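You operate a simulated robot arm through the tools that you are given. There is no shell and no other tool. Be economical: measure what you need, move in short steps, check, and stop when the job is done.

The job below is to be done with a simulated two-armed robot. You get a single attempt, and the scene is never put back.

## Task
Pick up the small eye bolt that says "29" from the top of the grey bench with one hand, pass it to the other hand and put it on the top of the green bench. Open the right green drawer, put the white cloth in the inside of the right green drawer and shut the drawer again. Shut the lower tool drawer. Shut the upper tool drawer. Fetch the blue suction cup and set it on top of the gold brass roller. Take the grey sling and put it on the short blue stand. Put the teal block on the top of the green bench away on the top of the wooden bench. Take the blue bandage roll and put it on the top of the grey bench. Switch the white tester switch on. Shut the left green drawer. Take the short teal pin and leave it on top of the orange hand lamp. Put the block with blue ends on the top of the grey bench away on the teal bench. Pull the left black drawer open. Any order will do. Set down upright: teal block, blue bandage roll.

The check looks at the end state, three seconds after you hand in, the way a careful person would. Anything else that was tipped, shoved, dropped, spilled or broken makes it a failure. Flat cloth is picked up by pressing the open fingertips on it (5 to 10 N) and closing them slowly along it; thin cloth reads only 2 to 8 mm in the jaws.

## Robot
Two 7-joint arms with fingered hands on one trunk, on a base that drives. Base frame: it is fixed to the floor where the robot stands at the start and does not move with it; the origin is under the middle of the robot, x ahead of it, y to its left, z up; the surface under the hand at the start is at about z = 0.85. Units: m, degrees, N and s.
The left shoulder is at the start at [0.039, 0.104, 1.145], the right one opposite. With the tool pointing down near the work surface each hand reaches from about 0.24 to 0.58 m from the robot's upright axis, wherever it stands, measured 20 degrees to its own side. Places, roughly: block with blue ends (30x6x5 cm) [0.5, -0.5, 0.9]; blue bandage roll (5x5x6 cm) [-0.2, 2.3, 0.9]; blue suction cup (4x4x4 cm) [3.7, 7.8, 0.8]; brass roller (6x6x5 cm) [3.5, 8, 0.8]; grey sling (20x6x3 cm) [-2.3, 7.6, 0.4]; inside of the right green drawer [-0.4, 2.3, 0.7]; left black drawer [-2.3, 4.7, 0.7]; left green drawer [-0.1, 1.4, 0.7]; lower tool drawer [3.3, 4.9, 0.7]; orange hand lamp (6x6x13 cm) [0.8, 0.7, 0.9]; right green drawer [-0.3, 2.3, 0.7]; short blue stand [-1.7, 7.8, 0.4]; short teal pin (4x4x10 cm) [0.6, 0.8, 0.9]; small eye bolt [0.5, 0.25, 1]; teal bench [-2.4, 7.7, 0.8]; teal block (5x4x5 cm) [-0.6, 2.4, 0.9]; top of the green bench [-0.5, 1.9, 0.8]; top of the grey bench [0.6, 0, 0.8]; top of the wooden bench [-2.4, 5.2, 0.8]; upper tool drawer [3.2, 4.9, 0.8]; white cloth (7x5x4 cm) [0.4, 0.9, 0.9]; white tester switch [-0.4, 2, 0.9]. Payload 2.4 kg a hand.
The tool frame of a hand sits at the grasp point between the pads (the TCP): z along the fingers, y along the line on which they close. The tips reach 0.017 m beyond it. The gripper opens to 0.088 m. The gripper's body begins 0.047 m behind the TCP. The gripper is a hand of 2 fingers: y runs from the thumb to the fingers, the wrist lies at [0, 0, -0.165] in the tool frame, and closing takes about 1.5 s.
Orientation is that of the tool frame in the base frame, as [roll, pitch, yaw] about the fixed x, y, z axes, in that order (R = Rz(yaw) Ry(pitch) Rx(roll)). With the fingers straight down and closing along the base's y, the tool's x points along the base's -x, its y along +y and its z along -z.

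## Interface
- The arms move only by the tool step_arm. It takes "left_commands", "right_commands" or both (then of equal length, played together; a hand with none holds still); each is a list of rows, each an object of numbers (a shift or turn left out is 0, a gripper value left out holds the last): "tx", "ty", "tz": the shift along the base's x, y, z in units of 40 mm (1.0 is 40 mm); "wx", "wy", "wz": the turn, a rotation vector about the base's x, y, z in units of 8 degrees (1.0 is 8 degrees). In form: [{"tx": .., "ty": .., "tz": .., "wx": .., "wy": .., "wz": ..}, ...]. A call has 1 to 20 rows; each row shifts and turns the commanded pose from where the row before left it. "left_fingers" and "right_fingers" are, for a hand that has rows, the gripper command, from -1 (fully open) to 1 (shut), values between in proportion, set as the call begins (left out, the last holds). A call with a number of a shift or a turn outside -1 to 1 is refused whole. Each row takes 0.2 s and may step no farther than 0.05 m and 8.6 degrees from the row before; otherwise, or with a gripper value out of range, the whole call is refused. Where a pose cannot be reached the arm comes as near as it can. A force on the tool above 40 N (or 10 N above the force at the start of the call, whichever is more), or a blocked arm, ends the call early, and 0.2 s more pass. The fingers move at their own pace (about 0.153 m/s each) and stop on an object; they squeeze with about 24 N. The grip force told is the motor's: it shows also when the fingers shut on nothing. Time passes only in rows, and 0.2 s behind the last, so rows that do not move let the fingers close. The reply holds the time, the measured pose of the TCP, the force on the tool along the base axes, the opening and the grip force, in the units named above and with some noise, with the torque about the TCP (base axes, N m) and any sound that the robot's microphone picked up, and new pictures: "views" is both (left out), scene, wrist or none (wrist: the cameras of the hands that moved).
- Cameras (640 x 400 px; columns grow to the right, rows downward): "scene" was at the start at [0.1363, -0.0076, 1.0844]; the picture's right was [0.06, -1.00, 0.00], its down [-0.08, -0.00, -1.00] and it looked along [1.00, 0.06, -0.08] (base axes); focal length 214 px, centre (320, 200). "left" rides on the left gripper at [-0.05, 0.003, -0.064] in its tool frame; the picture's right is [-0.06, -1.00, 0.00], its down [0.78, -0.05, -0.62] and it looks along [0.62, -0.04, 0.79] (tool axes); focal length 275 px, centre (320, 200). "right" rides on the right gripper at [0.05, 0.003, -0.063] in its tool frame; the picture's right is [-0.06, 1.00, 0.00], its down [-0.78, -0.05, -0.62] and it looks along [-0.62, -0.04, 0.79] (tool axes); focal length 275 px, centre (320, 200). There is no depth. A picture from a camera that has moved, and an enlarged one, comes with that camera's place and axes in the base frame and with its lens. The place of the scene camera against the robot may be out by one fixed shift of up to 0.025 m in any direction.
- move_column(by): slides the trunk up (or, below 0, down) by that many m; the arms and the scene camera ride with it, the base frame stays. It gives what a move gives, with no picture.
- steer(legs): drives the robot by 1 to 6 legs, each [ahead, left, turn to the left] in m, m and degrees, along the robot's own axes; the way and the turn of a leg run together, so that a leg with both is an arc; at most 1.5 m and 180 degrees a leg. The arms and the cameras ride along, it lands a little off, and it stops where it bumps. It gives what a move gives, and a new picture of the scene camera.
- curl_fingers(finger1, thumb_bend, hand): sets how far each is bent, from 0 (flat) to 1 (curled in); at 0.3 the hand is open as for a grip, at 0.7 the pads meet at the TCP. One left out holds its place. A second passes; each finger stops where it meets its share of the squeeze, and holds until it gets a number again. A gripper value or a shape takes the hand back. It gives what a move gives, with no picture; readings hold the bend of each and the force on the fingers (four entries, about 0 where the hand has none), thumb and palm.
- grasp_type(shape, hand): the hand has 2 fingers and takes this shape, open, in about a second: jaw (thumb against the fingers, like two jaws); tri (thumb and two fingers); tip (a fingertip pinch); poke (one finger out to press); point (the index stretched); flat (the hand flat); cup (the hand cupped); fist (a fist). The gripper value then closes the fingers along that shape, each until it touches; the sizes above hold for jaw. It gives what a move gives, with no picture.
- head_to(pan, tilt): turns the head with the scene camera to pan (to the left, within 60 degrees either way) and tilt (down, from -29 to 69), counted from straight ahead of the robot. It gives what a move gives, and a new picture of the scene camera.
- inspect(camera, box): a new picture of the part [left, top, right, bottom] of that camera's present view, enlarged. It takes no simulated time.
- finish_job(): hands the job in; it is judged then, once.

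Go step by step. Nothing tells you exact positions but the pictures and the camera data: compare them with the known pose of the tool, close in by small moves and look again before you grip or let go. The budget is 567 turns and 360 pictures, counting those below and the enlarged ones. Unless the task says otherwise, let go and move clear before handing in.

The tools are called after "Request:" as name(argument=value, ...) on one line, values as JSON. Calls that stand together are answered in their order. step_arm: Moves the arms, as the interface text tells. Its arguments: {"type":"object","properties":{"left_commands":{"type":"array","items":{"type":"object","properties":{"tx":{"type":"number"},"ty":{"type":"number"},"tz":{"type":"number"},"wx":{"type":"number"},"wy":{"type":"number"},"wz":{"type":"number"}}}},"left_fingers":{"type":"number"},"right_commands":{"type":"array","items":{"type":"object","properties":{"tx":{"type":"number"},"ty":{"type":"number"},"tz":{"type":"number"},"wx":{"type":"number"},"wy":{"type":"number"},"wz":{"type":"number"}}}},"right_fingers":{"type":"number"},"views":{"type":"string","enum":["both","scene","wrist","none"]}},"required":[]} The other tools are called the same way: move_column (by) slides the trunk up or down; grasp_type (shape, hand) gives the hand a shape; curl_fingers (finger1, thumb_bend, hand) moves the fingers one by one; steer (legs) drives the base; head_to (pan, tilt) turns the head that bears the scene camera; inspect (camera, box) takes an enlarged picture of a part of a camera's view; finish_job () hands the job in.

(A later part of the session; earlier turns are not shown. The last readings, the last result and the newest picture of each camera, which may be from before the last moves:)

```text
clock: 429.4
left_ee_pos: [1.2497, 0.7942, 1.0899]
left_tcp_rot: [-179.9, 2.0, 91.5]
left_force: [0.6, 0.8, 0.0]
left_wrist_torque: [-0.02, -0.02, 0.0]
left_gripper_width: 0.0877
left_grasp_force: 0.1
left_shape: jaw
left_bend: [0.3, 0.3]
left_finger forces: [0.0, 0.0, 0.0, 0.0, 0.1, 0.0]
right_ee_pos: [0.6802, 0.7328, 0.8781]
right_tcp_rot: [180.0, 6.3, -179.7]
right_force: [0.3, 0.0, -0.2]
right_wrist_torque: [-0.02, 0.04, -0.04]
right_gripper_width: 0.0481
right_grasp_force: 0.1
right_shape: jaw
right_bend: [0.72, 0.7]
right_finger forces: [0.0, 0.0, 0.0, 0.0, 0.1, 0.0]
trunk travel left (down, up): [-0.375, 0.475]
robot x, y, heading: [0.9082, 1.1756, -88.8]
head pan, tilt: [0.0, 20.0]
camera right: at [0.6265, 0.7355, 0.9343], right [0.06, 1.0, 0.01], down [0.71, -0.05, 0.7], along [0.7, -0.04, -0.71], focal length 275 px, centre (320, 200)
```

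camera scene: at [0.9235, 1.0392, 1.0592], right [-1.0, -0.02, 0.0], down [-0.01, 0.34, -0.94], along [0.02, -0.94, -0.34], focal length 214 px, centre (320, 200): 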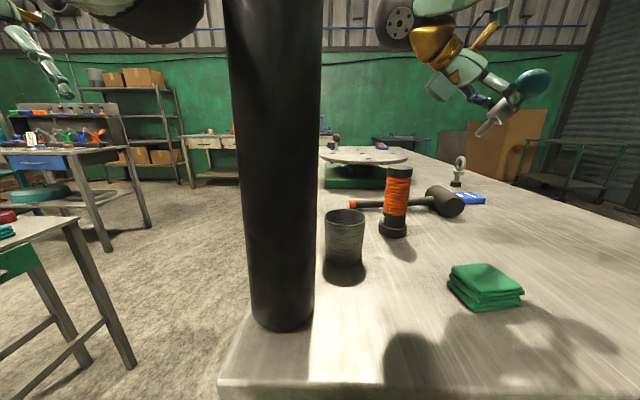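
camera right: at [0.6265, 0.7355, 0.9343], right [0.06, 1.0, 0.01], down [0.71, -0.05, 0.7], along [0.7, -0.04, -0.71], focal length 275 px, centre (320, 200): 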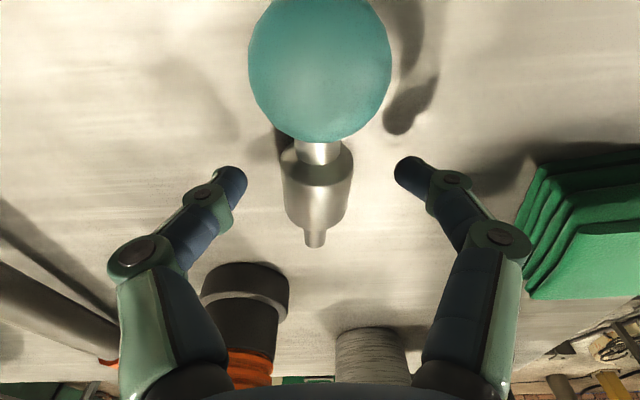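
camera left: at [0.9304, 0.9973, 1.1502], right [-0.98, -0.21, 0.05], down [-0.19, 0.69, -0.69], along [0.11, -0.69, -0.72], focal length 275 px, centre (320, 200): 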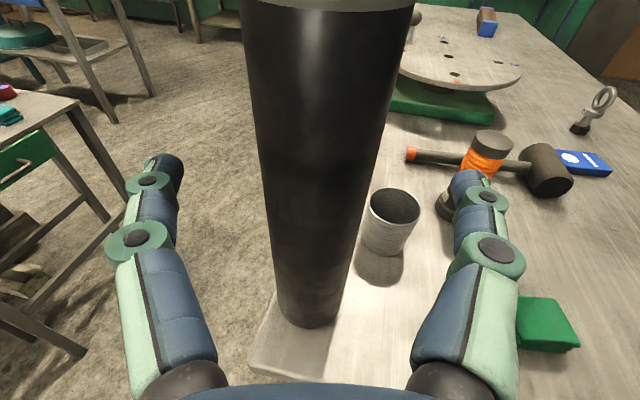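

Request:
step_arm(right_commands=[{"wy": -0.7, "tx": -0.05}, {}], views="none")

Request:
step_arm(right_commands=[{}, {}, {}, {}, {}, {}], right_fingers=1, views="wrist")

```text
clock: 430.0
left_ee_pos: [1.2504, 0.7945, 1.089]
left_tcp_rot: [-180.0, 1.8, 91.5]
left_force: [-0.4, 0.3, -0.5]
left_wrist_torque: [-0.01, 0.01, -0.01]
left_gripper_width: 0.0878
left_grasp_force: 0.2
left_shape: jaw
left_bend: [0.3, 0.3]
left_finger forces: [0.1, 0.0, 0.1, 0.1, 0.0, 0.0]
right_ee_pos: [0.68, 0.7334, 0.8777]
right_tcp_rot: [-179.9, 11.9, -179.8]
right_force: [0.4, 0.7, -0.8]
right_wrist_torque: [0.0, -0.03, -0.02]
right_gripper_width: 0.0482
right_grasp_force: 0.1
right_shape: jaw
right_bend: [0.72, 0.7]
right_finger forces: [0.1, 0.0, 0.1, 0.0, 0.0, 0.0]
trunk travel left (down, up): [-0.375, 0.475]
robot x, y, heading: [0.9057, 1.1796, -88.6]
head pan, tilt: [0.0, 20.0]
```

```text
clock: 431.4
left_ee_pos: [1.2508, 0.7936, 1.0888]
left_tcp_rot: [-180.0, 1.9, 91.5]
left_force: [-0.5, -1.4, -0.4]
left_wrist_torque: [-0.03, 0.0, 0.02]
left_gripper_width: 0.0876
left_grasp_force: 0.0
left_shape: jaw
left_bend: [0.3, 0.3]
left_finger forces: [0.1, 0.1, 0.2, 0.1, 0.1, 0.1]
right_ee_pos: [0.6796, 0.7316, 0.8782]
right_tcp_rot: [-179.9, 11.7, -179.7]
right_force: [-0.2, -0.1, 0.8]
right_wrist_torque: [0.01, 0.01, 0.03]
right_gripper_width: 0.017
right_grasp_force: 24.1
right_shape: jaw
right_bend: [0.73, 0.7]
right_finger forces: [21.8, 0.0, 0.0, 0.0, 21.8, 0.1]
trunk travel left (down, up): [-0.375, 0.475]
robot x, y, heading: [0.9073, 1.1762, -88.8]
head pan, tilt: [0.0, 20.0]
camera right: at [0.6194, 0.7354, 0.9286], right [0.06, 1.0, 0.01], down [0.64, -0.05, 0.77], along [0.76, -0.04, -0.64], focal length 275 px, centre (320, 200)
```

right: 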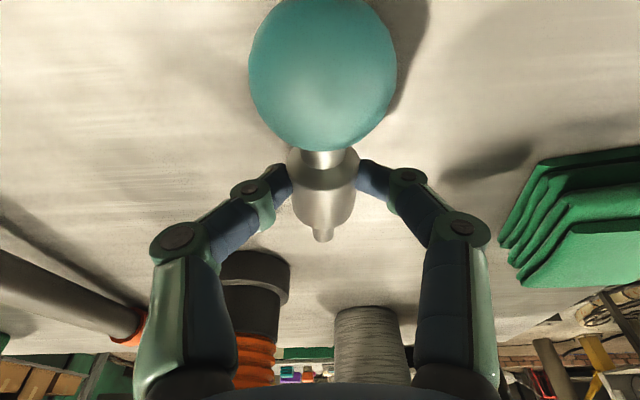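

Re-gripped. I'll raise and lean out by about 82°.

Request:
step_arm(right_commands=[{"tz": 0.5}, {"tz": 0.9}, {"tz": 0.9}, {"tz": 0.9}, {"tz": 0.9}, {"tz": 0.9}, {"wy": 1}, {"wy": 1}, {"wy": 1}, {"wy": 1}, {"wy": 1}, {"wy": 1}, {"wy": 1}, {"wy": 1}, {"wy": 1}, {"wy": 1}, {"wy": 0.25}], views="none")

Request:
inspect(camera="scene", box=[430, 40, 570, 180])

```text
clock: 435.0
left_ee_pos: [1.2495, 0.7945, 1.0895]
left_tcp_rot: [-179.9, 1.8, 91.5]
left_force: [0.2, -0.3, -0.4]
left_wrist_torque: [0.02, 0.01, 0.0]
left_gripper_width: 0.0878
left_grasp_force: 0.0
left_shape: jaw
left_bend: [0.3, 0.3]
left_finger forces: [0.1, 0.0, 0.0, 0.0, 0.0, 0.0]
right_ee_pos: [0.6791, 0.7332, 1.0787]
right_tcp_rot: [179.4, -70.4, -179.5]
right_force: [-0.5, 0.6, -0.7]
right_wrist_torque: [0.05, -0.03, 0.0]
right_gripper_width: 0.0166
right_grasp_force: 23.8
right_shape: jaw
right_bend: [0.73, 0.7]
right_finger forces: [21.8, 0.0, 0.0, 0.1, 21.7, 0.0]
trunk travel left (down, up): [-0.375, 0.475]
robot x, y, heading: [0.9036, 1.1753, -88.7]
head pan, tilt: [0.0, 20.0]
```

```text
2.86 times, centred on (500, 110) of scene
camera zoom: at [0.9235, 1.0392, 1.0592], right [-1.0, -0.02, 0.0], down [-0.01, 0.34, -0.94], along [0.02, -0.94, -0.34], focal length 613 px, centre (-194, 457)
```

zoom: 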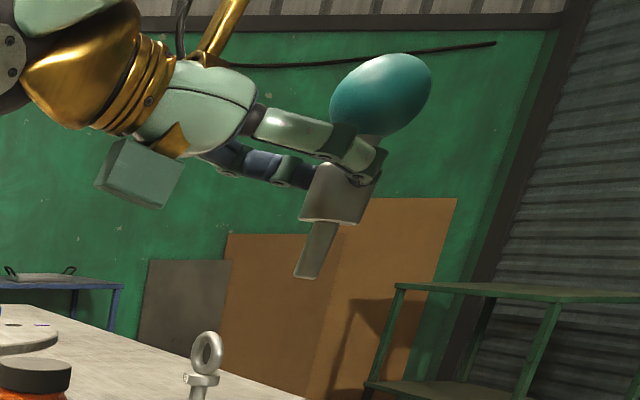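

There's about 8° left to correct. I'll add that and move over towards the lamp in two stages, checking clearance to the black cylinder.

Request:
step_arm(right_commands=[{"wy": 1}, {"ty": -0.65}, {"ty": -0.65, "tx": 0.4}, {"tx": 0.6}, {"tx": 0.6}], views="scene")

```text
clock: 436.2
left_ee_pos: [1.2508, 0.7944, 1.0897]
left_tcp_rot: [-179.9, 1.9, 91.5]
left_force: [0.6, -0.7, 0.0]
left_wrist_torque: [0.01, -0.01, 0.04]
left_gripper_width: 0.0876
left_grasp_force: 0.0
left_shape: jaw
left_bend: [0.3, 0.3]
left_finger forces: [0.0, 0.0, 0.0, 0.0, 0.0, 0.1]
right_ee_pos: [0.7426, 0.6801, 1.079]
right_tcp_rot: [178.7, -78.2, -178.8]
right_force: [0.5, -0.6, -1.6]
right_wrist_torque: [-0.02, -0.05, -0.01]
right_gripper_width: 0.0169
right_grasp_force: 23.1
right_shape: jaw
right_bend: [0.73, 0.7]
right_finger forces: [21.7, 0.0, 0.0, 0.0, 21.8, 0.1]
trunk travel left (down, up): [-0.375, 0.475]
robot x, y, heading: [0.9047, 1.1757, -88.6]
head pan, tilt: [0.0, 20.0]
camera scene: at [0.9236, 1.0393, 1.0592], right [-1.0, -0.02, 0.0], down [-0.01, 0.34, -0.94], along [0.02, -0.94, -0.34], focal length 214 px, centre (320, 200)
```

scene: 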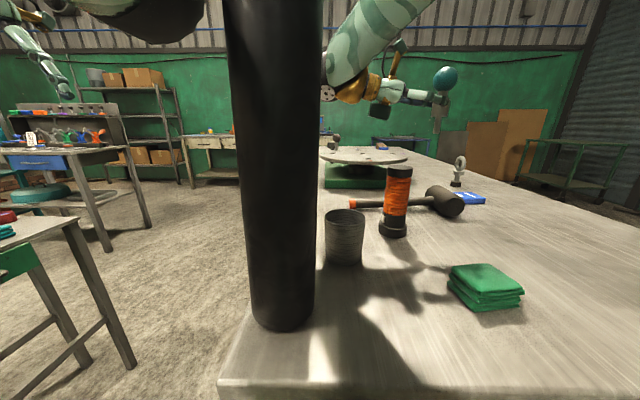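

The forearm rises to the right, away from the cylinder. I'll move the last 5 cm and zoom.

Request:
step_arm(right_commands=[{"tx": 0.5}, {"tx": 0.5}, {"tx": 0.25}, {}], views="none")

Request:
inspect(camera="scene", box=[340, 60, 460, 240])

```text
clock: 437.2
left_ee_pos: [1.2493, 0.795, 1.0902]
left_tcp_rot: [-180.0, 1.8, 91.6]
left_force: [-0.3, 0.4, 0.1]
left_wrist_torque: [0.01, 0.02, -0.01]
left_gripper_width: 0.088
left_grasp_force: 0.0
left_shape: jaw
left_bend: [0.3, 0.3]
left_finger forces: [0.0, 0.1, 0.1, 0.0, 0.1, 0.1]
right_ee_pos: [0.7756, 0.6758, 1.072]
right_tcp_rot: [179.4, -77.9, -178.9]
right_force: [-0.9, 0.5, -1.4]
right_wrist_torque: [0.03, 0.03, 0.0]
right_gripper_width: 0.0169
right_grasp_force: 24.0
right_shape: jaw
right_bend: [0.73, 0.7]
right_finger forces: [21.8, 0.0, 0.1, 0.1, 21.8, 0.0]
right hand out of reach, approached as far as the arm can: row 2, 3
trunk travel left (down, up): [-0.375, 0.475]
robot x, y, heading: [0.9049, 1.1734, -88.7]
head pan, tilt: [0.0, 20.0]
```

```text
2.22 times, centred on (400, 150) of scene
camera zoom: at [0.9235, 1.0392, 1.0592], right [-1.0, -0.02, 0.0], down [-0.01, 0.34, -0.94], along [0.02, -0.94, -0.34], focal length 477 px, centre (142, 311)
```

zoom: 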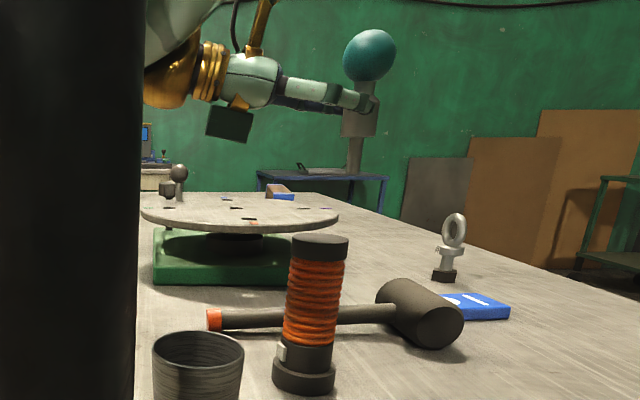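

The pin is exactly vertical in this view. It's 19 mm short in x, at the arm's limit, so I'll shift the base 2 cm left.

Request:
steer(legs=[[0, 0.02, 0]])

Request:
inspect(camera="scene", box=[340, 60, 460, 240])

```text
clock: 438.0
left_ee_pos: [1.2708, 0.7948, 1.089]
left_tcp_rot: [-179.9, 1.8, 91.5]
left_force: [0.1, -0.4, 0.4]
left_wrist_torque: [0.03, 0.02, -0.03]
left_gripper_width: 0.088
left_grasp_force: 0.1
left_shape: jaw
left_bend: [0.3, 0.3]
left_finger forces: [0.0, 0.1, 0.1, 0.0, 0.1, 0.0]
right_ee_pos: [0.7939, 0.6748, 1.0709]
right_tcp_rot: [179.5, -77.9, -179.1]
right_force: [0.2, 0.0, -0.6]
right_wrist_torque: [0.0, -0.02, 0.0]
right_gripper_width: 0.0164
right_grasp_force: 23.8
right_shape: jaw
right_bend: [0.73, 0.7]
right_finger forces: [21.7, 0.0, 0.1, 0.0, 21.7, 0.0]
trunk travel left (down, up): [-0.375, 0.475]
robot x, y, heading: [0.9248, 1.1782, -88.5]
head pan, tilt: [0.0, 20.0]
camera scene: at [0.9437, 1.0397, 1.0592], right [-1.0, -0.02, 0.0], down [-0.01, 0.34, -0.94], along [0.02, -0.94, -0.34], focal length 214 px, centre (320, 200)
```

scene: 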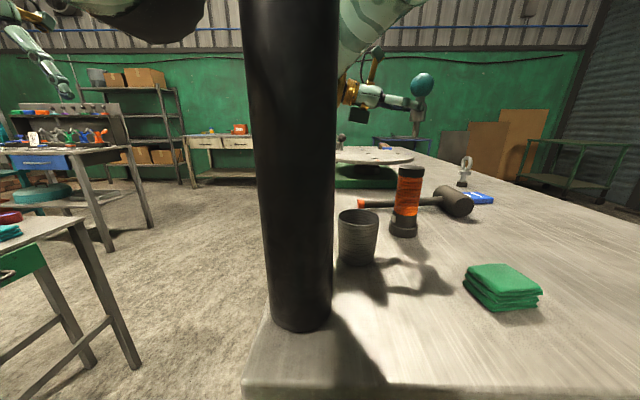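

```text
2.22 times, centred on (400, 150) of scene
camera zoom: at [0.9437, 1.0397, 1.0592], right [-1.0, -0.02, 0.0], down [-0.01, 0.34, -0.94], along [0.02, -0.94, -0.34], focal length 477 px, centre (142, 311)
```

zoom: 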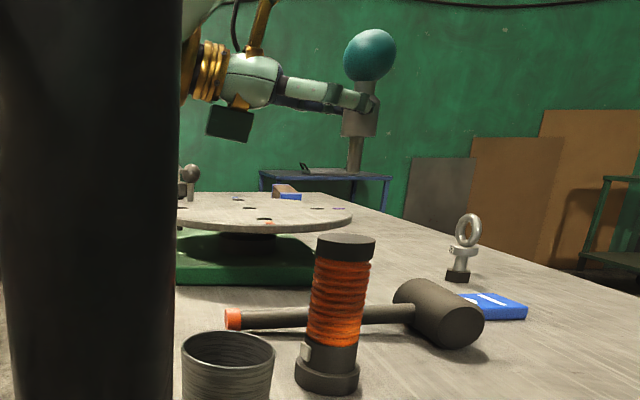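

Laterally aligned. I'll move 5 mm towards me in y, lower most of the way and zoom.

Request:
step_arm(right_commands=[{"ty": 0.14}, {"tz": -0.5}, {"tz": -0.5}, {"tz": -0.15}, {}], views="none")

Request:
inspect(camera="scene", box=[370, 90, 450, 210])

```text
clock: 439.2
left_ee_pos: [1.2708, 0.7947, 1.0886]
left_tcp_rot: [-179.9, 2.0, 91.5]
left_force: [0.2, 0.2, -0.2]
left_wrist_torque: [-0.02, 0.0, 0.02]
left_gripper_width: 0.0877
left_grasp_force: 0.1
left_shape: jaw
left_bend: [0.3, 0.3]
left_finger forces: [0.1, 0.0, 0.0, 0.1, 0.0, 0.0]
right_ee_pos: [0.7932, 0.6806, 1.0246]
right_tcp_rot: [179.5, -77.9, -179.0]
right_force: [0.1, -0.8, -1.5]
right_wrist_torque: [0.01, -0.01, 0.0]
right_gripper_width: 0.0166
right_grasp_force: 23.3
right_shape: jaw
right_bend: [0.73, 0.7]
right_finger forces: [21.7, 0.0, 0.0, 0.0, 21.8, 0.0]
trunk travel left (down, up): [-0.375, 0.475]
robot x, y, heading: [0.9274, 1.1779, -88.8]
head pan, tilt: [0.0, 20.0]
```

```text
3.33 times, centred on (410, 150) of scene
camera zoom: at [0.9433, 1.0397, 1.0592], right [-1.0, -0.02, 0.0], down [-0.01, 0.34, -0.94], along [0.02, -0.94, -0.34], focal length 715 px, centre (20, 367)
```

zoom: 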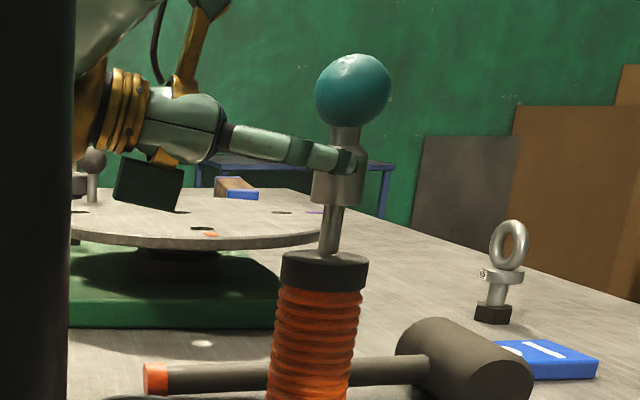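

Vertical and centred. I'll lower in small steps to first contact.

Request:
step_arm(right_commands=[{"tz": -0.15}, {}], views="none")

Request:
step_arm(right_commands=[{"tz": -0.05}, {}], views="none")

```text
clock: 439.8
left_ee_pos: [1.27, 0.7955, 1.0896]
left_tcp_rot: [-180.0, 1.8, 91.5]
left_force: [-0.7, -0.3, -0.3]
left_wrist_torque: [-0.01, -0.01, 0.03]
left_gripper_width: 0.0877
left_grasp_force: 0.1
left_shape: jaw
left_bend: [0.3, 0.3]
left_finger forces: [0.1, 0.1, 0.0, 0.0, 0.1, 0.1]
right_ee_pos: [0.7926, 0.6823, 1.0227]
right_tcp_rot: [-179.3, -78.2, 179.8]
right_force: [0.6, -1.5, 19.8]
right_wrist_torque: [-0.01, 0.26, 0.04]
right_gripper_width: 0.0168
right_grasp_force: 23.9
right_shape: jaw
right_bend: [0.74, 0.7]
right_finger forces: [22.0, 0.0, 0.0, 0.1, 24.3, 0.0]
trunk travel left (down, up): [-0.375, 0.475]
robot x, y, heading: [0.9278, 1.1776, -88.7]
head pan, tilt: [0.0, 20.0]
```

```text
clock: 440.4
left_ee_pos: [1.2718, 0.7959, 1.09]
left_tcp_rot: [-179.9, 2.0, 91.5]
left_force: [-0.3, 0.1, 0.0]
left_wrist_torque: [0.0, -0.04, 0.0]
left_gripper_width: 0.0879
left_grasp_force: 0.1
left_shape: jaw
left_bend: [0.3, 0.3]
left_finger forces: [0.0, 0.0, 0.0, 0.0, 0.0, 0.0]
right_ee_pos: [0.7942, 0.6816, 1.0203]
right_tcp_rot: [-179.2, -78.0, 179.6]
right_force: [0.6, -2.2, 31.8]
right_wrist_torque: [-0.06, 0.36, 0.03]
right_gripper_width: 0.0175
right_grasp_force: 24.3
right_shape: jaw
right_bend: [0.74, 0.7]
right_finger forces: [22.1, 0.0, 0.1, 0.0, 25.6, 0.1]
trunk travel left (down, up): [-0.375, 0.475]
robot x, y, heading: [0.9236, 1.1787, -88.8]
head pan, tilt: [0.0, 20.0]
```

Firm contact; I pressed too far, so I'll ease off to a light touch.

Request:
step_arm(right_commands=[{"tz": 0.1}, {}], views="none")

Request:
inspect(camera="scene", box=[370, 90, 450, 210])

```text
clock: 441.0
left_ee_pos: [1.2703, 0.7949, 1.0886]
left_tcp_rot: [-179.9, 2.0, 91.6]
left_force: [0.0, -0.1, 0.0]
left_wrist_torque: [0.02, 0.0, 0.0]
left_gripper_width: 0.0879
left_grasp_force: 0.1
left_shape: jaw
left_bend: [0.3, 0.3]
left_finger forces: [0.1, 0.1, 0.0, 0.1, 0.0, 0.1]
right_ee_pos: [0.7939, 0.6823, 1.0221]
right_tcp_rot: [179.3, -77.8, -178.7]
right_force: [0.6, -1.4, 16.3]
right_wrist_torque: [-0.02, 0.17, 0.03]
right_gripper_width: 0.0173
right_grasp_force: 23.5
right_shape: jaw
right_bend: [0.74, 0.7]
right_finger forces: [22.7, 0.0, 0.0, 0.0, 24.3, 0.0]
trunk travel left (down, up): [-0.375, 0.475]
robot x, y, heading: [0.9272, 1.176, -88.9]
head pan, tilt: [0.0, 20.0]
```

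```text
3.33 times, centred on (410, 150) of scene
camera zoom: at [0.9437, 1.0406, 1.0592], right [-1.0, -0.02, 0.0], down [-0.01, 0.34, -0.94], along [0.02, -0.94, -0.34], focal length 715 px, centre (20, 367)
```

zoom: 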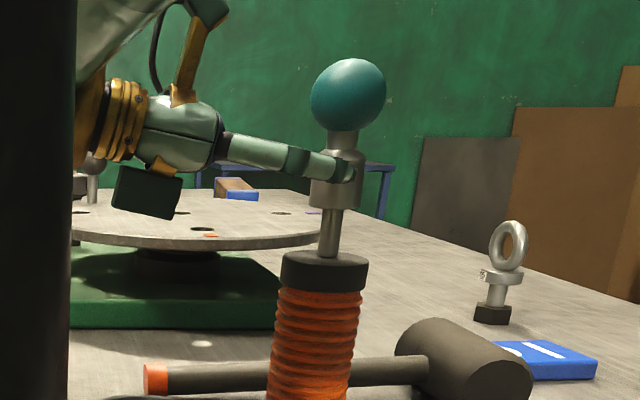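

The tip is at the far rim of the lamp's disc, so the lamp centre is about 18 mm nearer to me. I'll raise, shift, and look again.

Request:
step_arm(right_commands=[{"tz": 0.3}, {"ty": 0.23, "tx": 0.1}, {"ty": 0.22, "tx": 0.1}, {}], views="none")

Request:
inspect(camera="scene", box=[370, 90, 450, 210])

```text
clock: 442.0
left_ee_pos: [1.2698, 0.7939, 1.0893]
left_tcp_rot: [-179.9, 1.7, 91.5]
left_force: [0.4, 0.5, 0.5]
left_wrist_torque: [0.01, 0.0, 0.01]
left_gripper_width: 0.0878
left_grasp_force: 0.0
left_shape: jaw
left_bend: [0.3, 0.3]
left_finger forces: [0.1, 0.1, 0.1, 0.0, 0.0, 0.0]
right_ee_pos: [0.8035, 0.6984, 1.0336]
right_tcp_rot: [179.5, -77.9, -179.1]
right_force: [1.0, 0.1, -0.7]
right_wrist_torque: [-0.01, -0.01, 0.04]
right_gripper_width: 0.017
right_grasp_force: 23.9
right_shape: jaw
right_bend: [0.74, 0.7]
right_finger forces: [23.0, 0.1, 0.0, 0.1, 23.1, 0.0]
trunk travel left (down, up): [-0.375, 0.475]
robot x, y, heading: [0.9271, 1.1771, -88.5]
head pan, tilt: [0.0, 20.0]
```

```text
3.33 times, centred on (410, 150) of scene
camera zoom: at [0.9433, 1.0397, 1.0592], right [-1.0, -0.02, 0.0], down [-0.01, 0.34, -0.94], along [0.02, -0.94, -0.34], focal length 715 px, centre (20, 367)
```

zoom: 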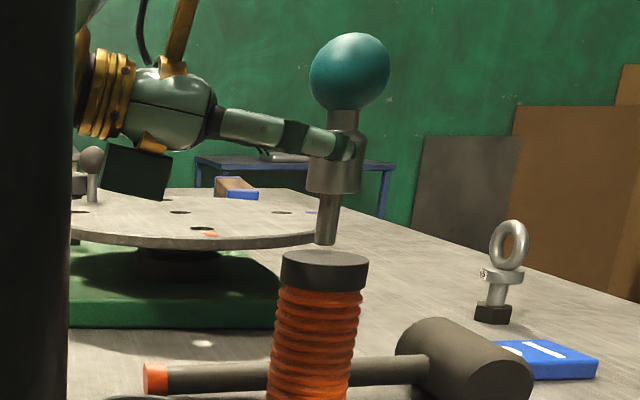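

Now it's lined up with the disc centre. I'll lower in fine steps.

Request:
step_arm(right_commands=[{"tz": -0.18}, {}], views="none")

Request:
step_arm(right_commands=[{"tz": -0.05}, {}], views="none")

```text
clock: 442.6
left_ee_pos: [1.2697, 0.7948, 1.0904]
left_tcp_rot: [180.0, 1.8, 91.6]
left_force: [0.0, 0.6, 0.0]
left_wrist_torque: [0.01, 0.0, 0.04]
left_gripper_width: 0.088
left_grasp_force: 0.0
left_shape: jaw
left_bend: [0.3, 0.3]
left_finger forces: [0.1, 0.1, 0.0, 0.1, 0.0, 0.1]
right_ee_pos: [0.8021, 0.6998, 1.0251]
right_tcp_rot: [179.4, -77.9, -179.0]
right_force: [0.2, -0.8, -1.5]
right_wrist_torque: [-0.01, -0.02, -0.02]
right_gripper_width: 0.0172
right_grasp_force: 24.0
right_shape: jaw
right_bend: [0.74, 0.7]
right_finger forces: [23.0, 0.0, 0.0, 0.0, 23.0, 0.1]
trunk travel left (down, up): [-0.375, 0.475]
robot x, y, heading: [0.9281, 1.1749, -88.7]
head pan, tilt: [0.0, 20.0]
```

```text
clock: 443.2
left_ee_pos: [1.2703, 0.7949, 1.0899]
left_tcp_rot: [-179.9, 1.9, 91.6]
left_force: [-0.6, -0.7, 0.4]
left_wrist_torque: [0.0, -0.01, 0.02]
left_gripper_width: 0.0879
left_grasp_force: 0.1
left_shape: jaw
left_bend: [0.3, 0.3]
left_finger forces: [0.1, 0.1, 0.0, 0.0, 0.0, 0.0]
right_ee_pos: [0.8033, 0.6977, 1.0239]
right_tcp_rot: [179.7, -77.9, -179.2]
right_force: [-1.2, 0.2, 2.0]
right_wrist_torque: [-0.03, 0.0, 0.02]
right_gripper_width: 0.0171
right_grasp_force: 24.2
right_shape: jaw
right_bend: [0.74, 0.7]
right_finger forces: [23.0, 0.1, 0.1, 0.0, 23.1, 0.0]
trunk travel left (down, up): [-0.375, 0.475]
robot x, y, heading: [0.925, 1.1782, -88.8]
head pan, tilt: [0.0, 20.0]
```

Light contact. I'll press briefly to seat the base flat, ease off, check, and then open.

Request:
step_arm(right_commands=[{"tz": -0.06}, {}, {"tz": 0.05}, {}], views="none")

Request:
inspect(camera="scene", box=[370, 90, 450, 210])

```text
clock: 444.2
left_ee_pos: [1.27, 0.7945, 1.0897]
left_tcp_rot: [-179.9, 1.9, 91.5]
left_force: [0.6, -0.3, 0.2]
left_wrist_torque: [0.01, -0.01, 0.01]
left_gripper_width: 0.0878
left_grasp_force: 0.0
left_shape: jaw
left_bend: [0.3, 0.3]
left_finger forces: [0.0, 0.0, 0.1, 0.0, 0.1, 0.0]
right_ee_pos: [0.8023, 0.6991, 1.0233]
right_tcp_rot: [179.4, -77.9, -178.9]
right_force: [-0.6, 0.3, 4.0]
right_wrist_torque: [0.0, 0.04, -0.03]
right_gripper_width: 0.0171
right_grasp_force: 23.8
right_shape: jaw
right_bend: [0.74, 0.7]
right_finger forces: [23.2, 0.0, 0.0, 0.0, 23.3, 0.0]
trunk travel left (down, up): [-0.375, 0.475]
robot x, y, heading: [0.9288, 1.1748, -88.9]
head pan, tilt: [0.0, 20.0]
```

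```text
3.33 times, centred on (410, 150) of scene
camera zoom: at [0.9434, 1.0399, 1.0592], right [-1.0, -0.02, 0.0], down [-0.01, 0.34, -0.94], along [0.02, -0.94, -0.34], focal length 715 px, centre (20, 367)
```

zoom: 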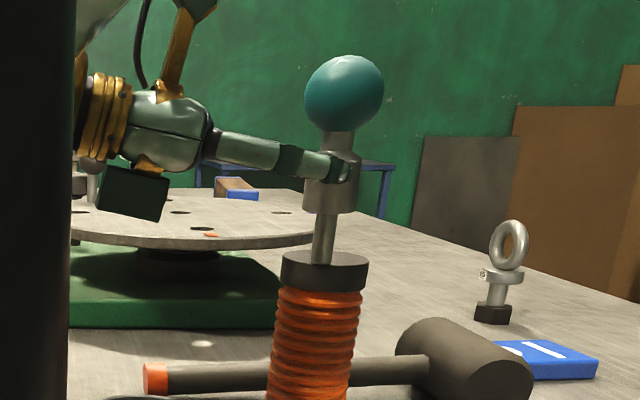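

The pin stands on the centre of the lamp, vertical. I'll open the fingers a little.

Request:
step_arm(right_commands=[{}, {}], right_fingers=0.3, views="none")

Request:
inspect(camera="scene", box=[370, 90, 450, 210])

```text
clock: 444.8
left_ee_pos: [1.2694, 0.7945, 1.0883]
left_tcp_rot: [-179.9, 2.0, 91.5]
left_force: [0.2, -0.1, 0.1]
left_wrist_torque: [0.02, 0.01, 0.03]
left_gripper_width: 0.0877
left_grasp_force: 0.2
left_shape: jaw
left_bend: [0.3, 0.3]
left_finger forces: [0.1, 0.0, 0.0, 0.0, 0.0, 0.0]
right_ee_pos: [0.8036, 0.6981, 1.0235]
right_tcp_rot: [179.3, -77.9, -179.0]
right_force: [-0.3, 0.0, -0.5]
right_wrist_torque: [0.01, -0.01, 0.0]
right_gripper_width: 0.0303
right_grasp_force: 0.0
right_shape: jaw
right_bend: [0.74, 0.7]
right_finger forces: [0.1, 0.0, 0.0, 0.0, 0.1, 0.0]
trunk travel left (down, up): [-0.375, 0.475]
robot x, y, heading: [0.9246, 1.172, -88.8]
head pan, tilt: [0.0, 20.0]
```

```text
3.33 times, centred on (410, 150) of scene
camera zoom: at [0.9434, 1.0397, 1.0592], right [-1.0, -0.02, 0.0], down [-0.01, 0.34, -0.94], along [0.02, -0.94, -0.34], focal length 715 px, centre (20, 367)
```

zoom: 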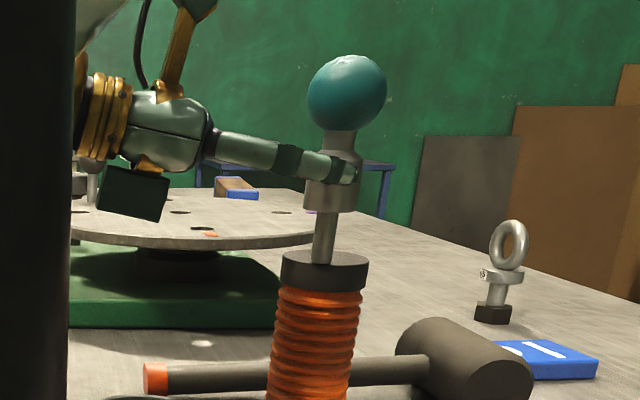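

It stands! I'll open further and withdraw straight back along the tool axis (towards +x and up), slowly.

Request:
step_arm(right_commands=[{}, {}, {}], right_fingers=-0.2, views="none")

Request:
step_arm(right_commands=[{"tx": 0.15, "tz": 0.03}, {"tx": 0.2, "tz": 0.04}, {"tx": 0.2, "tz": 0.04}], views="scene")

```text
clock: 445.6
left_ee_pos: [1.2703, 0.7948, 1.09]
left_tcp_rot: [-179.9, 1.9, 91.5]
left_force: [0.6, 0.5, -1.1]
left_wrist_torque: [0.01, 0.01, 0.0]
left_gripper_width: 0.088
left_grasp_force: 0.0
left_shape: jaw
left_bend: [0.3, 0.3]
left_finger forces: [0.0, 0.1, 0.1, 0.1, 0.0, 0.0]
right_ee_pos: [0.8042, 0.6997, 1.023]
right_tcp_rot: [179.5, -77.8, -179.0]
right_force: [0.4, 1.1, 0.5]
right_wrist_torque: [0.02, -0.01, -0.01]
right_gripper_width: 0.0526
right_grasp_force: 0.1
right_shape: jaw
right_bend: [0.71, 0.7]
right_finger forces: [0.1, 0.0, 0.0, 0.0, 0.0, 0.0]
trunk travel left (down, up): [-0.375, 0.475]
robot x, y, heading: [0.9247, 1.1768, -88.6]
head pan, tilt: [0.0, 20.0]
```

```text
clock: 446.4
left_ee_pos: [1.2704, 0.793, 1.089]
left_tcp_rot: [-180.0, 1.9, 91.5]
left_force: [0.4, -0.1, 0.3]
left_wrist_torque: [0.02, 0.01, 0.02]
left_gripper_width: 0.0878
left_grasp_force: 0.0
left_shape: jaw
left_bend: [0.3, 0.3]
left_finger forces: [0.0, 0.0, 0.0, 0.1, 0.0, 0.0]
right_ee_pos: [0.8138, 0.6984, 1.0255]
right_tcp_rot: [179.9, -77.5, -179.0]
right_force: [0.1, -0.9, -1.2]
right_wrist_torque: [-0.02, -0.01, 0.0]
right_gripper_width: 0.0523
right_grasp_force: 0.1
right_shape: jaw
right_bend: [0.71, 0.7]
right_finger forces: [0.0, 0.0, 0.1, 0.0, 0.0, 0.0]
right hand out of reach, approached as far as the arm can: row 2, 3
trunk travel left (down, up): [-0.375, 0.475]
robot x, y, heading: [0.9301, 1.1781, -88.8]
head pan, tilt: [0.0, 20.0]
camera scene: at [0.9434, 1.0397, 1.0592], right [-1.0, -0.02, 0.0], down [-0.01, 0.34, -0.94], along [0.02, -0.94, -0.34], focal length 214 px, centre (320, 200)
```

scene: 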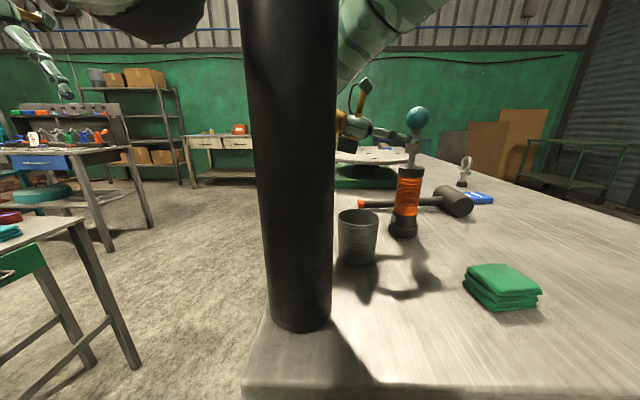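

The pin stands alone. The arm can't go further in +x, so I'll clear it by strafing the base 3 cm left.

Request:
steer(legs=[[0, 0.035, 0]])

```text
clock: 447.3
left_ee_pos: [1.306, 0.7946, 1.0901]
left_tcp_rot: [-179.9, 2.0, 91.6]
left_force: [0.0, -0.5, 0.1]
left_wrist_torque: [-0.03, 0.0, -0.01]
left_gripper_width: 0.088
left_grasp_force: 0.0
left_shape: jaw
left_bend: [0.3, 0.3]
left_finger forces: [0.0, 0.0, 0.0, 0.1, 0.1, 0.0]
right_ee_pos: [0.8479, 0.6982, 1.0269]
right_tcp_rot: [-180.0, -77.6, -179.0]
right_force: [-0.2, 0.0, 0.1]
right_wrist_torque: [0.01, 0.03, 0.03]
right_gripper_width: 0.0527
right_grasp_force: 0.1
right_shape: jaw
right_bend: [0.71, 0.7]
right_finger forces: [0.1, 0.0, 0.1, 0.0, 0.1, 0.1]
trunk travel left (down, up): [-0.375, 0.475]
robot x, y, heading: [0.9581, 1.1766, -89.0]
head pan, tilt: [0.0, 20.0]
camera scene: at [0.9788, 1.0406, 1.0592], right [-1.0, -0.02, 0.0], down [-0.01, 0.34, -0.94], along [0.02, -0.94, -0.34], focal length 214 px, centre (320, 200)
```

scene: 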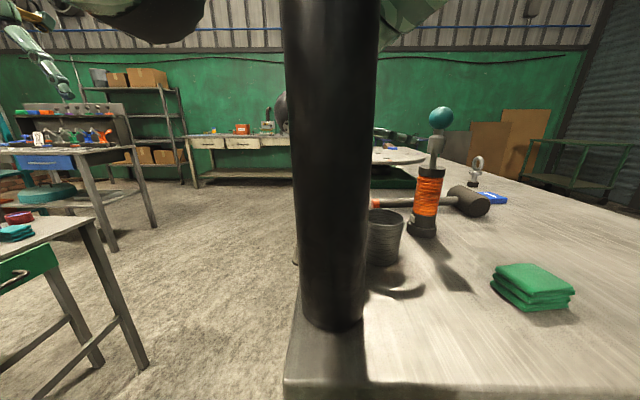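

The pin stands on the lamp and my hand is clear of it. To get the arm out without touching the black cylinder I'll raise the whole trunk straight up first.

Request:
move_column(by=0.22)

Request:
head_to(pan=0, tilt=35)

```text
clock: 449.6
left_ee_pos: [1.3055, 0.7947, 1.3098]
left_tcp_rot: [-179.9, 1.8, 91.5]
left_force: [-1.3, 0.3, -0.9]
left_wrist_torque: [0.02, -0.03, 0.03]
left_gripper_width: 0.0877
left_grasp_force: 0.1
left_shape: jaw
left_bend: [0.3, 0.3]
left_finger forces: [0.0, 0.0, 0.0, 0.0, 0.0, 0.1]
right_ee_pos: [0.8475, 0.6984, 1.2465]
right_tcp_rot: [179.7, -77.4, -178.9]
right_force: [-0.4, 0.2, -0.1]
right_wrist_torque: [0.01, 0.03, -0.02]
right_gripper_width: 0.0523
right_grasp_force: 0.1
right_shape: jaw
right_bend: [0.71, 0.7]
right_finger forces: [0.0, 0.0, 0.0, 0.0, 0.0, 0.1]
trunk travel left (down, up): [-0.595, 0.255]
robot x, y, heading: [0.963, 1.1773, -88.8]
head pan, tilt: [0.0, 20.0]
```

```text
clock: 450.4
left_ee_pos: [1.3045, 0.7946, 1.3098]
left_tcp_rot: [-179.9, 1.9, 91.5]
left_force: [0.8, 0.2, -0.4]
left_wrist_torque: [-0.01, -0.03, 0.0]
left_gripper_width: 0.088
left_grasp_force: 0.0
left_shape: jaw
left_bend: [0.3, 0.3]
left_finger forces: [0.1, 0.0, 0.1, 0.0, 0.1, 0.1]
right_ee_pos: [0.8479, 0.6979, 1.2474]
right_tcp_rot: [180.0, -77.4, -178.8]
right_force: [-0.3, 0.2, -0.6]
right_wrist_torque: [0.03, 0.04, 0.0]
right_gripper_width: 0.0525
right_grasp_force: 0.1
right_shape: jaw
right_bend: [0.71, 0.7]
right_finger forces: [0.0, 0.1, 0.1, 0.0, 0.0, 0.0]
trunk travel left (down, up): [-0.595, 0.255]
robot x, y, heading: [0.9607, 1.1752, -88.8]
head pan, tilt: [0.0, 35.0]
camera scene: at [0.9784, 1.0494, 1.2566], right [-1.0, -0.02, 0.0], down [-0.01, 0.57, -0.82], along [0.02, -0.82, -0.57], focal length 214 px, centre (320, 200)
```

scene: 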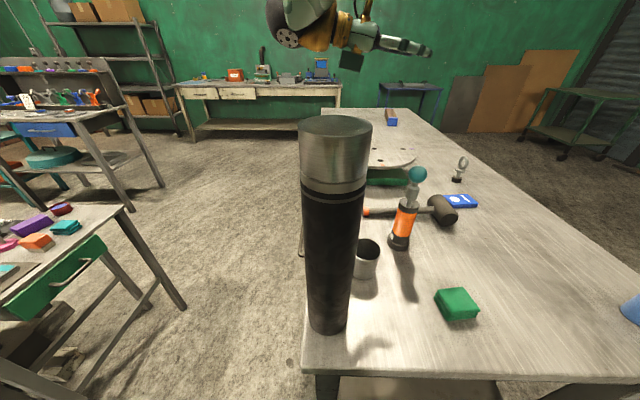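

Everything is standing. I'll raise another 12 cm so the arm passes well above the cylinder, then back away.

Request:
move_column(by=0.12)

Request:
steer(legs=[[-0.5, 0, 0]])

```text
clock: 451.9
left_ee_pos: [1.3055, 0.7952, 1.4287]
left_tcp_rot: [-179.9, 1.8, 91.4]
left_force: [-0.8, 0.4, -0.2]
left_wrist_torque: [0.0, -0.03, 0.02]
left_gripper_width: 0.0877
left_grasp_force: 0.1
left_shape: jaw
left_bend: [0.3, 0.3]
left_finger forces: [0.0, 0.1, 0.1, 0.0, 0.0, 0.0]
right_ee_pos: [0.8479, 0.6977, 1.3661]
right_tcp_rot: [179.8, -77.4, -178.9]
right_force: [-0.4, 0.1, -0.6]
right_wrist_torque: [0.03, 0.03, 0.0]
right_gripper_width: 0.0522
right_grasp_force: 0.0
right_shape: jaw
right_bend: [0.71, 0.7]
right_finger forces: [0.0, 0.0, 0.1, 0.1, 0.1, 0.0]
trunk travel left (down, up): [-0.715, 0.135]
robot x, y, heading: [0.9606, 1.1768, -88.6]
head pan, tilt: [0.0, 35.0]
```

```text
clock: 454.8
left_ee_pos: [1.2946, 1.2905, 1.4296]
left_tcp_rot: [-179.8, 1.9, 91.5]
left_force: [-0.5, 0.0, 0.2]
left_wrist_torque: [-0.01, -0.03, 0.03]
left_gripper_width: 0.0879
left_grasp_force: 0.1
left_shape: jaw
left_bend: [0.3, 0.3]
left_finger forces: [0.0, 0.0, 0.0, 0.0, 0.0, 0.0]
right_ee_pos: [0.836, 1.1943, 1.3655]
right_tcp_rot: [-179.9, -77.4, -179.2]
right_force: [-0.9, -0.6, 0.3]
right_wrist_torque: [0.0, 0.02, -0.01]
right_gripper_width: 0.0524
right_grasp_force: 0.2
right_shape: jaw
right_bend: [0.71, 0.7]
right_finger forces: [0.0, 0.1, 0.1, 0.0, 0.1, 0.0]
trunk travel left (down, up): [-0.715, 0.135]
robot x, y, heading: [0.9469, 1.6729, -88.7]
head pan, tilt: [0.0, 35.0]
camera scene: at [0.9669, 1.5455, 1.3768], right [-1.0, -0.02, 0.0], down [-0.01, 0.57, -0.82], along [0.02, -0.82, -0.57], focal length 214 px, centre (320, 200)
```

scene: 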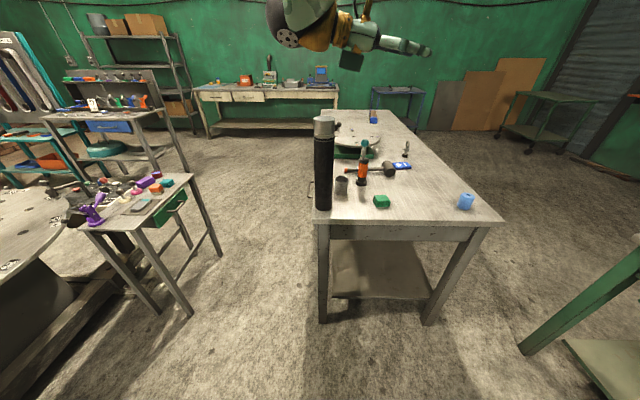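

All objects are standing and the roll is in place. I'll restore the right hand to its home orientation and lower the trunk.

Request:
step_arm(right_commands=[{"wy": -1}, {"wy": -1}, {"wy": -1}, {"wy": -1}, {"wy": -1}, {"wy": -1}, {"wy": -1}, {"wy": -1}, {"wy": -1}, {"wy": -0.7}, {"wz": -1}, {"wz": -1}, {"wz": -1}, {"wz": -1}, {"wz": -1}, {"wz": -1}, {"wz": -1}, {"wz": -1}, {"wz": -1}, {"wz": -1}], right_fingers=-1, views="none")

Request:
step_arm(right_commands=[{"wz": -1, "tx": -0.5}, {"wz": -0.2, "tx": -0.8}, {"tx": -0.8, "ty": -0.5}, {"tx": -0.5, "ty": -0.5}], views="none")

Request:
move_column(by=-0.3)

```text
clock: 459.0
left_ee_pos: [1.2941, 1.2893, 1.4299]
left_tcp_rot: [-179.9, 1.9, 91.5]
left_force: [0.9, -0.9, 0.5]
left_wrist_torque: [0.01, 0.01, 0.05]
left_gripper_width: 0.0877
left_grasp_force: 0.0
left_shape: jaw
left_bend: [0.3, 0.3]
left_finger forces: [0.1, 0.1, 0.0, 0.0, 0.0, 0.0]
right_ee_pos: [0.8369, 1.1932, 1.3651]
right_tcp_rot: [-179.0, 0.1, 100.1]
right_force: [-0.2, -0.6, -0.4]
right_wrist_torque: [0.0, 0.0, -0.01]
right_gripper_width: 0.0878
right_grasp_force: 0.1
right_shape: jaw
right_bend: [0.3, 0.3]
right_finger forces: [0.1, 0.0, 0.1, 0.1, 0.0, 0.0]
trunk travel left (down, up): [-0.715, 0.135]
robot x, y, heading: [0.9533, 1.6707, -88.4]
head pan, tilt: [0.0, 35.0]
```

```text
clock: 460.0
left_ee_pos: [1.295, 1.2895, 1.4285]
left_tcp_rot: [-180.0, 1.9, 91.6]
left_force: [0.3, -0.7, -0.1]
left_wrist_torque: [0.0, -0.02, 0.01]
left_gripper_width: 0.0876
left_grasp_force: 0.1
left_shape: jaw
left_bend: [0.3, 0.3]
left_finger forces: [0.0, 0.0, 0.0, 0.0, 0.0, 0.1]
right_ee_pos: [0.7313, 1.1541, 1.3655]
right_tcp_rot: [-179.1, 0.1, 90.7]
right_force: [0.0, -0.3, 0.0]
right_wrist_torque: [-0.03, 0.0, -0.05]
right_gripper_width: 0.088
right_grasp_force: 0.2
right_shape: jaw
right_bend: [0.3, 0.3]
right_finger forces: [0.0, 0.1, 0.1, 0.1, 0.1, 0.0]
trunk travel left (down, up): [-0.715, 0.135]
robot x, y, heading: [0.9481, 1.6716, -88.8]
head pan, tilt: [0.0, 35.0]
```

```text
clock: 463.0
left_ee_pos: [1.2932, 1.2901, 1.129]
left_tcp_rot: [-179.9, 1.9, 91.4]
left_force: [-0.5, 0.4, -0.3]
left_wrist_torque: [-0.04, 0.01, 0.02]
left_gripper_width: 0.0881
left_grasp_force: 0.1
left_shape: jaw
left_bend: [0.3, 0.3]
left_finger forces: [0.1, 0.0, 0.1, 0.0, 0.0, 0.0]
right_ee_pos: [0.733, 1.154, 1.0665]
right_tcp_rot: [-179.0, 0.2, 90.6]
right_force: [0.7, -0.4, 0.5]
right_wrist_torque: [-0.01, 0.0, -0.01]
right_gripper_width: 0.0881
right_grasp_force: 0.1
right_shape: jaw
right_bend: [0.3, 0.3]
right_finger forces: [0.0, 0.0, 0.1, 0.1, 0.1, 0.1]
trunk travel left (down, up): [-0.415, 0.435]
robot x, y, heading: [0.9481, 1.6701, -88.6]
head pan, tilt: [0.0, 35.0]
```

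The arms are home. I'll drive along the far side of the grey bench towards its other end, where the block with blue ends lies.

Request:
steer(legs=[[0, 0.41, 0], [1.3, 0, 0]])

```text
clock: 471.8
left_ee_pos: [1.7065, -0.0231, 1.1299]
left_tcp_rot: [-179.9, 1.8, 89.7]
left_force: [0.5, 0.6, 0.7]
left_wrist_torque: [-0.01, 0.03, 0.02]
left_gripper_width: 0.088
left_grasp_force: 0.0
left_shape: jaw
left_bend: [0.3, 0.3]
left_finger forces: [0.0, 0.0, 0.0, 0.0, 0.1, 0.0]
right_ee_pos: [1.1409, -0.1424, 1.0666]
right_tcp_rot: [-179.1, 0.1, 88.8]
right_force: [-0.2, -0.1, -0.3]
right_wrist_torque: [-0.02, -0.03, 0.05]
right_gripper_width: 0.0879
right_grasp_force: 0.1
right_shape: jaw
right_bend: [0.3, 0.3]
right_finger forces: [0.1, 0.0, 0.0, 0.0, 0.0, 0.0]
trunk travel left (down, up): [-0.415, 0.435]
robot x, y, heading: [1.3741, 0.3699, -90.3]
head pan, tilt: [0.0, 35.0]
camera scene: at [1.3876, 0.2391, 1.0756], right [-1.0, 0.01, 0.0], down [0.0, 0.57, -0.82], along [-0.01, -0.82, -0.57], focal length 214 px, centre (320, 200)
```

scene: 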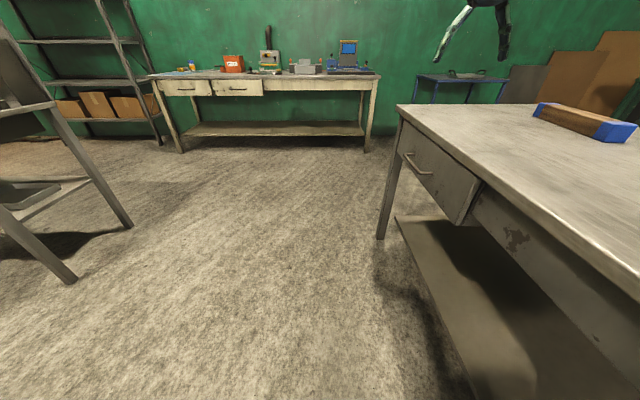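

The block lies at about [0.53, −0.5], along y, nearest the bench's front. I'll drive around the bench's end to its front side.

Request:
steer(legs=[[1.45, 0, 0], [0.27, 0, 0], [0, 0, -90], [1.48, 0, 0], [0, 0, -90], [0.82, 0, 0]])

Request:
steer(legs=[[0, 0, -90]])

```text
clock: 499.3
left_ee_pos: [-0.43, -0.0735, 1.1293]
left_tcp_rot: [-179.9, 1.9, -91.7]
left_force: [-0.2, 0.2, 0.3]
left_wrist_torque: [-0.05, -0.03, -0.05]
left_gripper_width: 0.0881
left_grasp_force: 0.1
left_shape: jaw
left_bend: [0.3, 0.3]
left_finger forces: [0.0, 0.0, 0.0, 0.0, 0.0, 0.0]
right_ee_pos: [0.1397, 0.031, 1.066]
right_tcp_rot: [-179.1, 0.0, -92.6]
right_force: [0.3, -0.6, -0.2]
right_wrist_torque: [0.01, -0.01, -0.03]
right_gripper_width: 0.088
right_grasp_force: 0.1
right_shape: jaw
right_bend: [0.3, 0.3]
right_finger forces: [0.1, 0.0, 0.0, 0.0, 0.1, 0.1]
trunk travel left (down, up): [-0.415, 0.435]
robot x, y, heading: [-0.1057, -0.4788, 88.1]
head pan, tilt: [0.0, 35.0]
camera scene: at [-0.09, -0.3701, 1.0756], right [1.0, -0.03, 0.0], down [-0.02, -0.57, -0.82], along [0.03, 0.82, -0.57], focal length 214 px, centre (320, 200)
```

scene: 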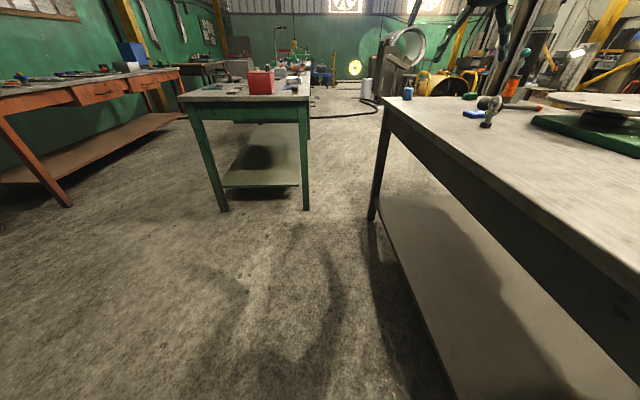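

```text
clock: 503.6
left_ee_pos: [0.302, -0.1651, 1.1291]
left_tcp_rot: [-180.0, 1.8, 176.7]
left_force: [0.3, -0.6, 0.6]
left_wrist_torque: [-0.01, -0.01, 0.01]
left_gripper_width: 0.088
left_grasp_force: 0.0
left_shape: jaw
left_bend: [0.3, 0.3]
left_finger forces: [0.1, 0.0, 0.1, 0.0, 0.1, 0.0]
right_ee_pos: [0.3908, -0.7356, 1.0656]
right_tcp_rot: [-179.1, 0.1, 175.8]
right_force: [0.6, 0.2, 0.0]
right_wrist_torque: [-0.01, 0.02, 0.04]
right_gripper_width: 0.0878
right_grasp_force: 0.1
right_shape: jaw
right_bend: [0.3, 0.3]
right_finger forces: [0.0, 0.1, 0.1, 0.0, 0.0, 0.0]
trunk travel left (down, up): [-0.415, 0.435]
robot x, y, heading: [-0.1052, -0.4738, -3.5]
head pan, tilt: [0.0, 35.0]
camera scene: at [0.0237, -0.4953, 1.0756], right [-0.06, -1.0, 0.0], down [-0.57, 0.04, -0.82], along [0.82, -0.05, -0.57], focal length 214 px, centre (320, 200)
```

scene: 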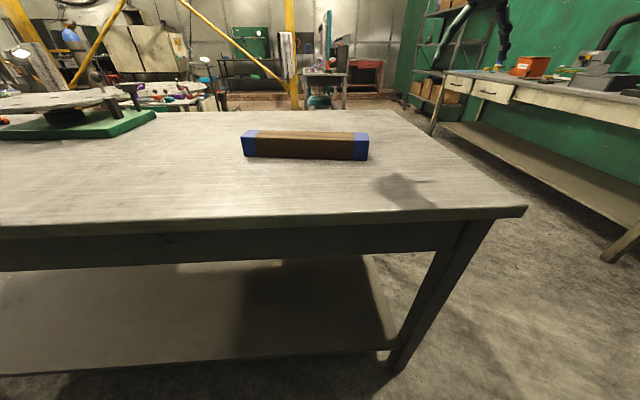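

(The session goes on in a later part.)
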